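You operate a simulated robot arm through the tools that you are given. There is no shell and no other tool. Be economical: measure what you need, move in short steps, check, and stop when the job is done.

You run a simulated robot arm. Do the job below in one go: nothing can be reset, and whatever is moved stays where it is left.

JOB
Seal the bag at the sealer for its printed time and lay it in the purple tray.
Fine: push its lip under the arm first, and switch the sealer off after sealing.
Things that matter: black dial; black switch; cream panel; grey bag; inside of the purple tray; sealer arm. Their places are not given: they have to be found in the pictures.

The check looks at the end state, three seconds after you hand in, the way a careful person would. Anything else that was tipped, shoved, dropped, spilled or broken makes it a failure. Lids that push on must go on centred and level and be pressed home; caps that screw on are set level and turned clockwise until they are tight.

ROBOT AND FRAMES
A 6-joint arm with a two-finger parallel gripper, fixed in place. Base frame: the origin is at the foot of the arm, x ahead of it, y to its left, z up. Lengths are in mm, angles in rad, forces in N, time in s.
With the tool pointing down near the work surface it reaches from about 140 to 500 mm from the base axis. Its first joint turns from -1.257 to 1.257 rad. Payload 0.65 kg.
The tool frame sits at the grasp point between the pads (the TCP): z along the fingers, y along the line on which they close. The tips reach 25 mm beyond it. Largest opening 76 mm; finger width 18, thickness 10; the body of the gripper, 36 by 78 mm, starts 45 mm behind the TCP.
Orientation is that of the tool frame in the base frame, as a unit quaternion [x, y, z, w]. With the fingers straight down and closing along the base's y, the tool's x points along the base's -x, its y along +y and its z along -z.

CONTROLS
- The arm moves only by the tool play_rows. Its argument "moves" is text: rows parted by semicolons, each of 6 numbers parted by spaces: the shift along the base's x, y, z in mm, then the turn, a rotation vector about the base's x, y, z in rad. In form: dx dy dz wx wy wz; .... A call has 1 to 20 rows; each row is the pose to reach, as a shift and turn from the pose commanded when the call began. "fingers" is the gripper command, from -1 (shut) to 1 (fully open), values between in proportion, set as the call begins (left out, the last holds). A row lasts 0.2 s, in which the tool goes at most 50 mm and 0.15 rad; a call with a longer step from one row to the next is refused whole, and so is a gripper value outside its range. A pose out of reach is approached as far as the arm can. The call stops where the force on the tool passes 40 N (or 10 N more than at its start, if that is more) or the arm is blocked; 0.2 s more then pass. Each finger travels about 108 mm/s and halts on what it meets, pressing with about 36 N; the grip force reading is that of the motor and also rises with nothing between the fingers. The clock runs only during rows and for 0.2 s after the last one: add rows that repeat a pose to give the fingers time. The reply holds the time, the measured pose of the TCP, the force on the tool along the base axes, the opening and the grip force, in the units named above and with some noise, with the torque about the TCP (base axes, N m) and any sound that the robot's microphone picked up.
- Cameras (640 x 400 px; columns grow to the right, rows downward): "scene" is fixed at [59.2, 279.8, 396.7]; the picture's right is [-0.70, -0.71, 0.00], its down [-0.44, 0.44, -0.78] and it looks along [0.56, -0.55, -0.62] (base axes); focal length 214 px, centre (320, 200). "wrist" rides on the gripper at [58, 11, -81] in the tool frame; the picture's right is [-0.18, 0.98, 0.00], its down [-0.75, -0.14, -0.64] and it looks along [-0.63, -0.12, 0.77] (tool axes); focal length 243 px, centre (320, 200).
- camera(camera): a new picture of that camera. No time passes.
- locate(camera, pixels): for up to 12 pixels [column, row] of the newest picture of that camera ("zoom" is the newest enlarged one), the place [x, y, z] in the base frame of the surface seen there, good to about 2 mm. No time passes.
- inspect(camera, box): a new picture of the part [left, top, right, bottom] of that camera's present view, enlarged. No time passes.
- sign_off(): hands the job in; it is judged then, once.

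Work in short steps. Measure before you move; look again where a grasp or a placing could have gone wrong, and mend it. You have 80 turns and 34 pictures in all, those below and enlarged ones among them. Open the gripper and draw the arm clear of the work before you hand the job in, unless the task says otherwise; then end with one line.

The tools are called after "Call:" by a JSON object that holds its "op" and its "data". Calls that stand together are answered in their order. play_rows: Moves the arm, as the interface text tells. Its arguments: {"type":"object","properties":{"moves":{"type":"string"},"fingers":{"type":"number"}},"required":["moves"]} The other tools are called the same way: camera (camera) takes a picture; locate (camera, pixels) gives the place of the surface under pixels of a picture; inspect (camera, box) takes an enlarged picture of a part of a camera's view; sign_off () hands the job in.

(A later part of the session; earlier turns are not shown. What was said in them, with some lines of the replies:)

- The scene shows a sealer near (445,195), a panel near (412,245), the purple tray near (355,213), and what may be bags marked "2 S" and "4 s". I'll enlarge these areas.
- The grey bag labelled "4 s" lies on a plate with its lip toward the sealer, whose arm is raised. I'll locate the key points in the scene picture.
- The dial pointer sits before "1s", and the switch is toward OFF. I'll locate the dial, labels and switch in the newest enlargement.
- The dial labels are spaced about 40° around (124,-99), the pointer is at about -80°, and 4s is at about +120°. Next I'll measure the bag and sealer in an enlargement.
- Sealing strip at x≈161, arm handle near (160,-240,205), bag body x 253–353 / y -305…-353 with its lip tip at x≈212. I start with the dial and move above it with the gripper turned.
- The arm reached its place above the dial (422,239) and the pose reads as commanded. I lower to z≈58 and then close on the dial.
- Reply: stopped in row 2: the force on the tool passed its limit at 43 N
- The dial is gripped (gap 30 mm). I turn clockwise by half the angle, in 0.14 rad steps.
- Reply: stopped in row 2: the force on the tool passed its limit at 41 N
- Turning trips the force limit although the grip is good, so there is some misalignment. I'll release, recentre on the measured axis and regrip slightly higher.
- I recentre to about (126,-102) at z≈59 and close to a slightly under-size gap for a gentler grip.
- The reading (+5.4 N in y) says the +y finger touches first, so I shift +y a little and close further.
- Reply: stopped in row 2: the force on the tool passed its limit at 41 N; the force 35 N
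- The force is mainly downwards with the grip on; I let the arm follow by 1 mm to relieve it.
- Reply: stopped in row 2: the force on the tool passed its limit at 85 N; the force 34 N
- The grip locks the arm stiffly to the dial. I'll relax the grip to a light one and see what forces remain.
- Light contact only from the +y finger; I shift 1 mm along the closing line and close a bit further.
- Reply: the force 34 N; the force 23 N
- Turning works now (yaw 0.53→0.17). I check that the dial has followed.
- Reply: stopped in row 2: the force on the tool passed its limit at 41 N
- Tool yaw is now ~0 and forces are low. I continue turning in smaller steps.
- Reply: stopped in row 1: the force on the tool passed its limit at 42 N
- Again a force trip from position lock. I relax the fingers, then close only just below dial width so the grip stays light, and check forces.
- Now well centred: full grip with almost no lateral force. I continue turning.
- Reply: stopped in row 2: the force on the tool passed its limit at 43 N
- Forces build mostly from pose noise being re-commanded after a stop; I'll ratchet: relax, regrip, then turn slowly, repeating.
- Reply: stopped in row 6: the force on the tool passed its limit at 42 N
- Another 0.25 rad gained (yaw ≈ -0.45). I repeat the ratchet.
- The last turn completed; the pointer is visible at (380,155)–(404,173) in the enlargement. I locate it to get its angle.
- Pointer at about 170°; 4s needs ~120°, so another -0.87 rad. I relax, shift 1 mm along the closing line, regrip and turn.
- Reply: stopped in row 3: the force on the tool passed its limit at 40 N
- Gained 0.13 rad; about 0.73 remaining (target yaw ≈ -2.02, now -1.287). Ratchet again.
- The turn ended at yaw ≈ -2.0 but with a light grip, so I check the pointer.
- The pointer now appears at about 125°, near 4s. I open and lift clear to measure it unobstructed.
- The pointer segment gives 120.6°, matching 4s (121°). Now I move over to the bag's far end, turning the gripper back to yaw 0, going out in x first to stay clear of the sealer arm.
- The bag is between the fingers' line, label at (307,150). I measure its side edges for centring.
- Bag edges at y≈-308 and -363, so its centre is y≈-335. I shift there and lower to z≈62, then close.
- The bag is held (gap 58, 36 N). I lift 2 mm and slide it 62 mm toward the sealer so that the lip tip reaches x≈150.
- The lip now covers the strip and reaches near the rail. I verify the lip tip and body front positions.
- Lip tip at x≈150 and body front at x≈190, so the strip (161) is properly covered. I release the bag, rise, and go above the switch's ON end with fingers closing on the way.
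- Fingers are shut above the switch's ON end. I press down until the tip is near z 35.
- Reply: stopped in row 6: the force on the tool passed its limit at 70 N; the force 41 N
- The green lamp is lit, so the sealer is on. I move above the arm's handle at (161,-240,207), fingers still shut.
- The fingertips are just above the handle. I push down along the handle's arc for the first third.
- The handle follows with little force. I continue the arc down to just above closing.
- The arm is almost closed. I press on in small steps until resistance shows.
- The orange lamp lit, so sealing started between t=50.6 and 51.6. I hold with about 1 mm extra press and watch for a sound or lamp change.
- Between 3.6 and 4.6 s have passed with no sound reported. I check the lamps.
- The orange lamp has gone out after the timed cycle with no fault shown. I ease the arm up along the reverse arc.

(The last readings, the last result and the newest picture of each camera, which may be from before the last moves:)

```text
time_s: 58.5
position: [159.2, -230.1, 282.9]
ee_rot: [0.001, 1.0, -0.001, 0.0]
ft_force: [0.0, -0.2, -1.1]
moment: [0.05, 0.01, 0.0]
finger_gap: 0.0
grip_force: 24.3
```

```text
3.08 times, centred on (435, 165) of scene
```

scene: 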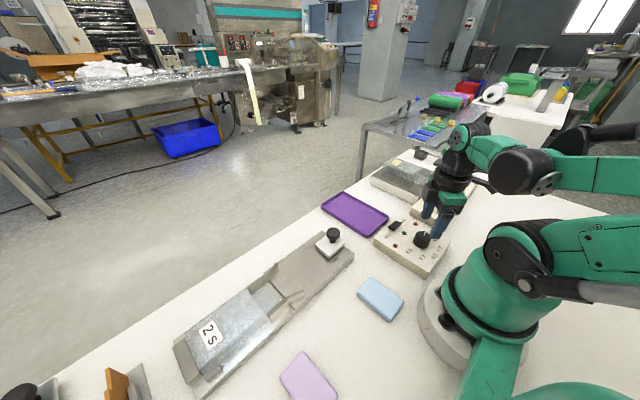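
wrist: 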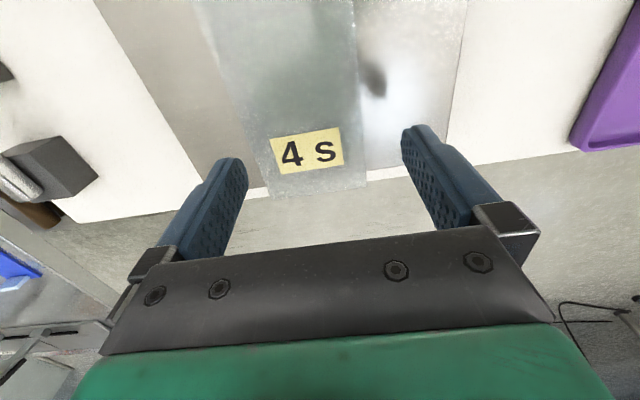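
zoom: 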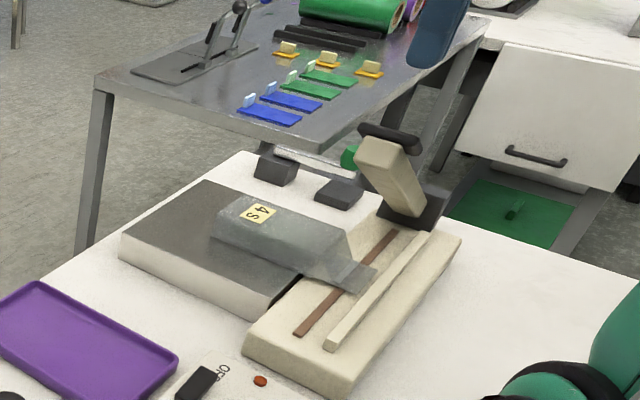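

The arm is back up and the bag has kept its place. I go to the switch's OFF end (189,-112) and press it.

Call:
{"op": "play_rows", "data": {"moves": "10 30 0 0 0 0; 20 65 0 0 0 0; 30 100 -20 0 0 0; 30 118 -60 0 0 0; 30 118 -105 0 0 0; 30 118 -150 0 0 0; 30 118 -190 0 0 0; 30 118 -203 0 0 0; 30 118 -209 0 0 0; 30 118 -212 0 0 0; 30 118 -215 0 0 0; 30 118 -217 0 0 0; 30 118 -219 0 0 0; 30 118 -221 0 0 0"}}

Call:
{"op": "play_rows", "data": {"moves": "0 0 20 0 0 0; 0 0 50 0 0 0; 30 0 90 0 0 0; 60 0 110 0 0 0"}}

Call:
{"op": "inspect", "data": {"camera": "scene", "box": [310, 170, 461, 285]}}

```text
time_s: 61.1
position: [188.9, -113.1, 64.3]
ee_rot: [0.001, 1.0, -0.002, -0.002]
ft_force: [-2.8, -0.4, 38.0]
moment: [0.32, 0.01, 0.05]
finger_gap: 0.1
grip_force: 23.4
stopped in row 13: the force on the tool passed its limit at 75 N (the readings are from after the stop); the commanded pose is now the measured one
```

```text
time_s: 62.1
position: [251.3, -111.9, 177.1]
ee_rot: [0.001, 1.0, -0.002, -0.003]
ft_force: [-0.7, -0.9, 1.0]
moment: [0.01, -0.01, 0.04]
finger_gap: 0.0
grip_force: 23.5
```

```text
3.48 times, centred on (386, 228) of scene
```

zoom: 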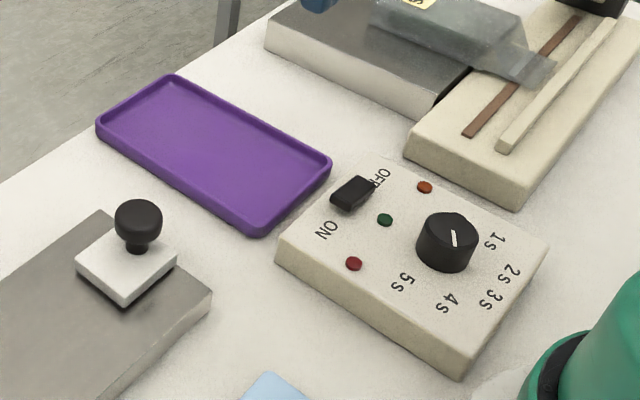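

The green lamp is off. I measure the tray's rim and floor corners for placing.

Call:
{"op": "locate", "data": {"camera": "zoom", "pixels": [[330, 160], [257, 233], [98, 127], [170, 76], [315, 170], [258, 220], [112, 132], [175, 88], [215, 155], [289, 196], [138, 103], [250, 118]]}}

Call:
{"op": "inspect", "data": {"camera": "scene", "box": [370, 130, 470, 210]}}

Call:
{"op": "locate", "data": {"camera": "zoom", "pixels": [[80, 150], [110, 100], [110, 130], [300, 180], [280, 250], [160, 190], [200, 200], [250, 150], [345, 255], [370, 225], [310, 275], [295, 240]]}}

```text
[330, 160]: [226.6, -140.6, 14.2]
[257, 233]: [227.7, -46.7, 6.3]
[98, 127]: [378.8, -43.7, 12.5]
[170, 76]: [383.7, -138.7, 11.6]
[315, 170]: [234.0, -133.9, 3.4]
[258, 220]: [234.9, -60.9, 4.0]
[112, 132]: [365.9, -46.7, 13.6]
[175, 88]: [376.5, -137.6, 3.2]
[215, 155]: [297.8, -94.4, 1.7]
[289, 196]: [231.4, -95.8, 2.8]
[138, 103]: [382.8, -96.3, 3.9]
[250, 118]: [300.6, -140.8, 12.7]
```

```text
5.00 times, centred on (420, 170) of scene
```

zoom: 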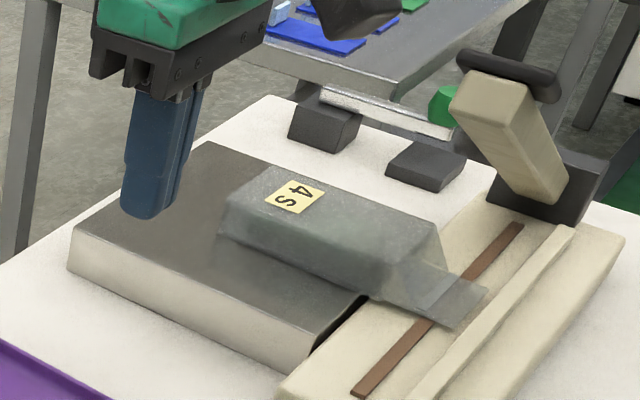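

```text
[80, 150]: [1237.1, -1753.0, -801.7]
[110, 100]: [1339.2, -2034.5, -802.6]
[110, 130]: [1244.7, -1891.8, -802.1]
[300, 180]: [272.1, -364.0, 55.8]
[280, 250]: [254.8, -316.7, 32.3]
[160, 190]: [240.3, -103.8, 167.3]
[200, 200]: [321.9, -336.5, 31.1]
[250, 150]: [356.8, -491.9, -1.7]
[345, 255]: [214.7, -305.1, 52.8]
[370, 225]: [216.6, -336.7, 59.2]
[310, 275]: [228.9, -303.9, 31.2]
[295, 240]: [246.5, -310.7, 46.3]
```

Tray interior about x 231–381, y -136…-48, so the bag (141 × 57 mm) fits along x. I go back to the bag with the gripper open at x≈268, clear of the sealer arm.

Call:
{"op": "play_rows", "data": {"moves": "20 0 20 0 0 0; 22 -45 20 0 0 0; 22 -90 20 0 0 0; 22 -135 20 0 0 0; 20 -180 10 0 0 0; 17 -224 0 0 0 0; 17 -224 -40 0 0 0; 17 -224 -70 0 0 0; 17 -224 -70 0 0 0", "fingers": 1}}

Call:
{"op": "play_rows", "data": {"moves": "0 0 -20 0 0 0; 0 0 -35 0 0 0; 0 0 -44 0 0 0; 0 0 -44 0 0 0"}}

Call:
{"op": "play_rows", "data": {"moves": "0 0 0 0 0 0; 0 0 0 0 0 0; 0 0 0 0 0 0", "fingers": 0.4}}

```text
time_s: 64.1
position: [267.5, -334.3, 104.2]
ee_rot: [0.0, 1.0, -0.001, -0.003]
ft_force: [0.0, 0.0, 0.0]
moment: [0.0, 0.01, -0.03]
finger_gap: 75.9
grip_force: 0.1
```

```text
time_s: 65.1
position: [266.8, -336.6, 61.4]
ee_rot: [0.001, 1.0, -0.002, -0.003]
ft_force: [-0.5, -0.6, 0.7]
moment: [-0.01, 0.0, -0.01]
finger_gap: 76.2
grip_force: 0.0
```

```text
time_s: 65.9
position: [266.7, -337.1, 60.9]
ee_rot: [0.0, 1.0, -0.001, -0.003]
ft_force: [-0.2, -0.1, 0.4]
moment: [0.02, 0.02, -0.03]
finger_gap: 58.4
grip_force: 36.3
```

The bag is held again (gap 58, 36 N). I lift 2 mm, draw it back 62 mm, set it down and regrip 18 mm nearer its middle.

Call:
{"op": "play_rows", "data": {"moves": "0 0 2 0 0 0; 15 0 3 0 0 0; 30 0 3 0 0 0; 45 0 3 0 0 0; 55 0 3 0 0 0; 62 0 3 0 0 0; 62 0 3 0 0 0; 62 0 0 0 0 0; 62 0 0 0 0 0"}}

Call:
{"op": "play_rows", "data": {"moves": "0 0 0 0 0 0; 0 0 0 0 0 0; 0 0 10 0 0 0; -18 0 10 0 0 0; -18 0 0 0 0 0; -18 0 0 0 0 0", "fingers": 1}}

Call:
{"op": "play_rows", "data": {"moves": "0 0 0 0 0 0; 0 0 0 0 0 0; 0 0 0 0 0 0; 0 0 20 0 0 0; 0 0 50 0 0 0; 0 0 90 0 0 0; 0 0 90 0 0 0", "fingers": 0.4}}

Call:
{"op": "camera", "data": {"camera": "scene"}}

```text
time_s: 67.9
position: [328.9, -337.1, 60.5]
ee_rot: [0.001, 1.0, -0.002, -0.002]
ft_force: [-0.1, -0.9, 8.2]
moment: [0.04, 0.33, 0.03]
finger_gap: 58.5
grip_force: 36.2
```

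```text
time_s: 69.3
position: [310.9, -337.6, 60.9]
ee_rot: [0.0, 1.0, -0.002, -0.004]
ft_force: [0.0, 0.2, -0.1]
moment: [0.0, 0.01, -0.04]
finger_gap: 75.9
grip_force: 0.0
```

```text
time_s: 70.9
position: [312.2, -333.6, 152.0]
ee_rot: [0.001, 1.0, -0.002, -0.003]
ft_force: [0.8, -0.2, -0.2]
moment: [0.0, 0.0, -0.04]
finger_gap: 58.5
grip_force: 36.2
```

```text
5 pictures are left
```

scene: 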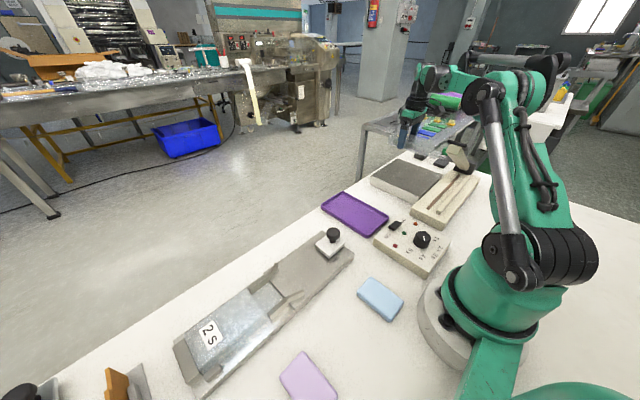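

The bag is lifted (gap 58.5). I carry it over the tray, aiming for the bag's overall centre at (305,-92), staying about 60 mm above.

Call:
{"op": "play_rows", "data": {"moves": "4 40 0 0 0 0; 8 80 0 0 0 0; 12 120 0 0 0 0; 16 160 0 0 0 0; 20 200 0 0 0 0; 22 230 0 0 0 0; 22 244 0 0 0 0; 22 244 -40 0 0 0; 22 244 -75 0 0 0; 22 244 -75 0 0 0"}}

Call:
{"op": "inspect", "data": {"camera": "scene", "box": [300, 130, 440, 260]}}

```text
time_s: 73.1
position: [333.5, -93.6, 74.8]
ee_rot: [0.0, 1.0, -0.002, -0.003]
ft_force: [-0.2, -1.2, -0.7]
moment: [-0.02, 0.01, -0.05]
finger_gap: 58.4
grip_force: 35.5
```

```text
3.08 times, centred on (370, 195) of scene
```

zoom: 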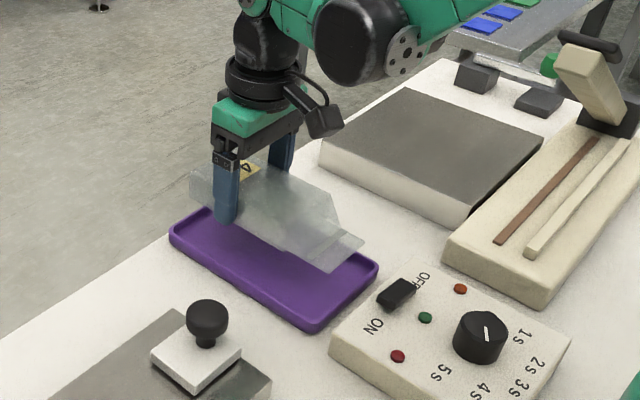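

The bag hangs level over the tray. I locate its lip corners and far end, plus the tray rim.

Call:
{"op": "locate", "data": {"camera": "zoom", "pixels": [[361, 242], [334, 267], [347, 254], [192, 175], [195, 195], [320, 180], [377, 270], [305, 328], [372, 278], [172, 235], [340, 295], [320, 262]]}}

```text
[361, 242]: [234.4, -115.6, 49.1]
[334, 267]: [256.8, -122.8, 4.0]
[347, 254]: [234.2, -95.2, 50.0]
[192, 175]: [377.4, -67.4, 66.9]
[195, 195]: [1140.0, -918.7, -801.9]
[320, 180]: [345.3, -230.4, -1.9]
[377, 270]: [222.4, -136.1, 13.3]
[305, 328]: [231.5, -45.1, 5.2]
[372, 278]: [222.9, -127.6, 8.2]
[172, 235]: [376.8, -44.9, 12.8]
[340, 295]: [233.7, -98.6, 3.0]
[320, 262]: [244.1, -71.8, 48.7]
```

The bag spans x 234–377 within the tray's 231–381 and is centred in y. I lower it slowly 42 mm, then open only slightly so the fingers don't push the tray walls.

Call:
{"op": "play_rows", "data": {"moves": "0 0 -12 0 0 0; 0 0.5 -24 0 0 0; 0 0.5 -32 0 0 0; 0 0.5 -36 0 0 0; 0 0.5 -39 0 0 0; 0 0.5 -41 0 0 0; 0 0.5 -42 0 0 0; 0 0.5 -42 0 0 0"}}

Call:
{"op": "inspect", "data": {"camera": "scene", "box": [300, 150, 410, 255]}}

```text
time_s: 74.9
position: [332.5, -91.3, 34.2]
ee_rot: [0.0, 1.0, -0.003, -0.002]
ft_force: [0.0, -0.8, -0.2]
moment: [-0.01, -0.01, -0.02]
finger_gap: 58.4
grip_force: 35.8
```

```text
3.81 times, centred on (355, 202) of scene
```

zoom: 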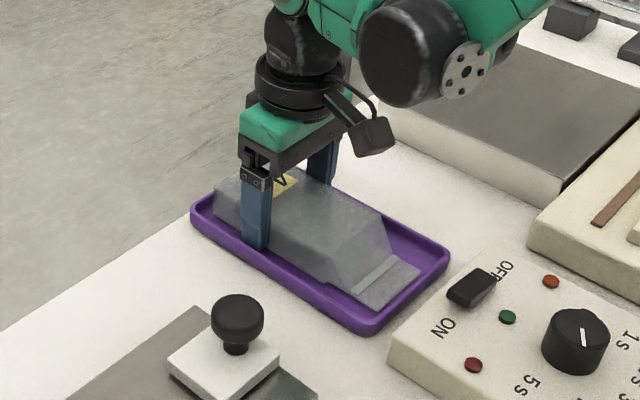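

The bag is inside the tray with a visible seal line on the lip. I lower a little more to touch, then release gently.

Call:
{"op": "play_rows", "data": {"moves": "0 0 -0.7 0 0 0; 0 0 -1.4 0 0 0; 0 0 -2 0 0 0; 0 0 -2 0 0 0"}}

Call:
{"op": "play_rows", "data": {"moves": "0 0 0 0 0 0; 0 0 0 0 0 0; 0 0 0 0 0 0", "fingers": 0.66}}

Call:
{"op": "play_rows", "data": {"moves": "0 0 5 0 0 0; 0 0 15 0 0 0; 0 0 30 0 0 0; 0 0 55 0 0 0; 0 0 100 0 0 0; 0 0 150 0 0 0; 0 -30 170 0 0 0; 0 -70 180 0 0 0; 0 -70 180 0 0 0"}}

Call:
{"op": "camera", "data": {"camera": "scene"}}

```text
time_s: 75.9
position: [331.5, -91.9, 31.8]
ee_rot: [0.001, 1.0, -0.001, -0.002]
ft_force: [0.0, -0.5, -0.3]
moment: [-0.01, -0.02, 0.01]
finger_gap: 58.7
grip_force: 35.9
```

```text
time_s: 76.7
position: [332.1, -92.8, 32.9]
ee_rot: [0.001, 1.0, -0.003, -0.003]
ft_force: [0.1, 1.2, -0.8]
moment: [0.04, 0.01, 0.02]
finger_gap: 63.1
grip_force: 0.0
```

```text
time_s: 78.7
position: [333.5, -163.5, 212.1]
ee_rot: [0.001, 1.0, -0.001, -0.003]
ft_force: [0.2, 0.3, -0.5]
moment: [0.03, 0.01, 0.0]
finger_gap: 63.1
grip_force: 0.1
```

```text
2 pictures are left
```

scene: 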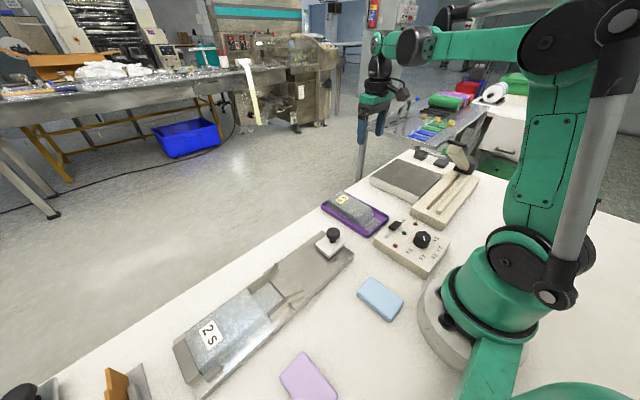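

The bag is released in the tray near (355,213). I take one last enlargement to confirm it lies flat inside.

Call:
{"op": "inspect", "data": {"camera": "scene", "box": [310, 170, 460, 270]}}

Call:
{"op": "play_rows", "data": {"moves": "0 0 0 0 0 0; 0 0 30 0 0 0; 0 0 60 0 0 0", "fingers": 1}}

```text
4.00 times, centred on (385, 220) of scene
```

zoom: 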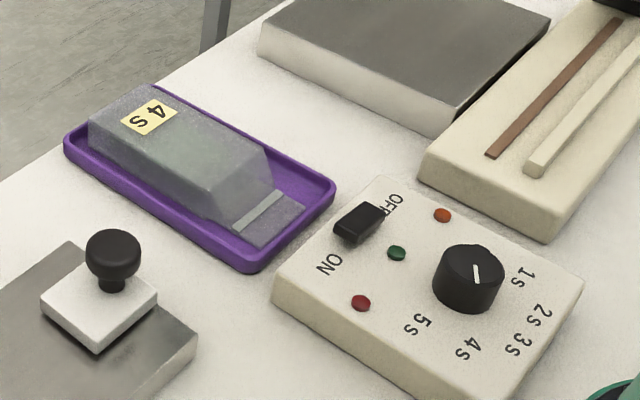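

```text
time_s: 79.5
position: [335.5, -164.4, 271.7]
ee_rot: [0.001, 1.0, -0.002, -0.002]
ft_force: [-0.1, 0.4, 1.4]
moment: [-0.01, 0.02, -0.01]
finger_gap: 75.9
grip_force: 0.0
```

The bag lies flat in the tray with its seal visible, the switch is at OFF with all lamps dark, and the arm is clear, so I hand in.

Call:
{"op": "sign_off", "data": {}}

```text
The job is handed in.
```

I sealed the bag with the dial at its printed 4 s, switched the sealer off and laid the bag flat in the purple tray. I handed the job in with the gripper open and the arm clear.
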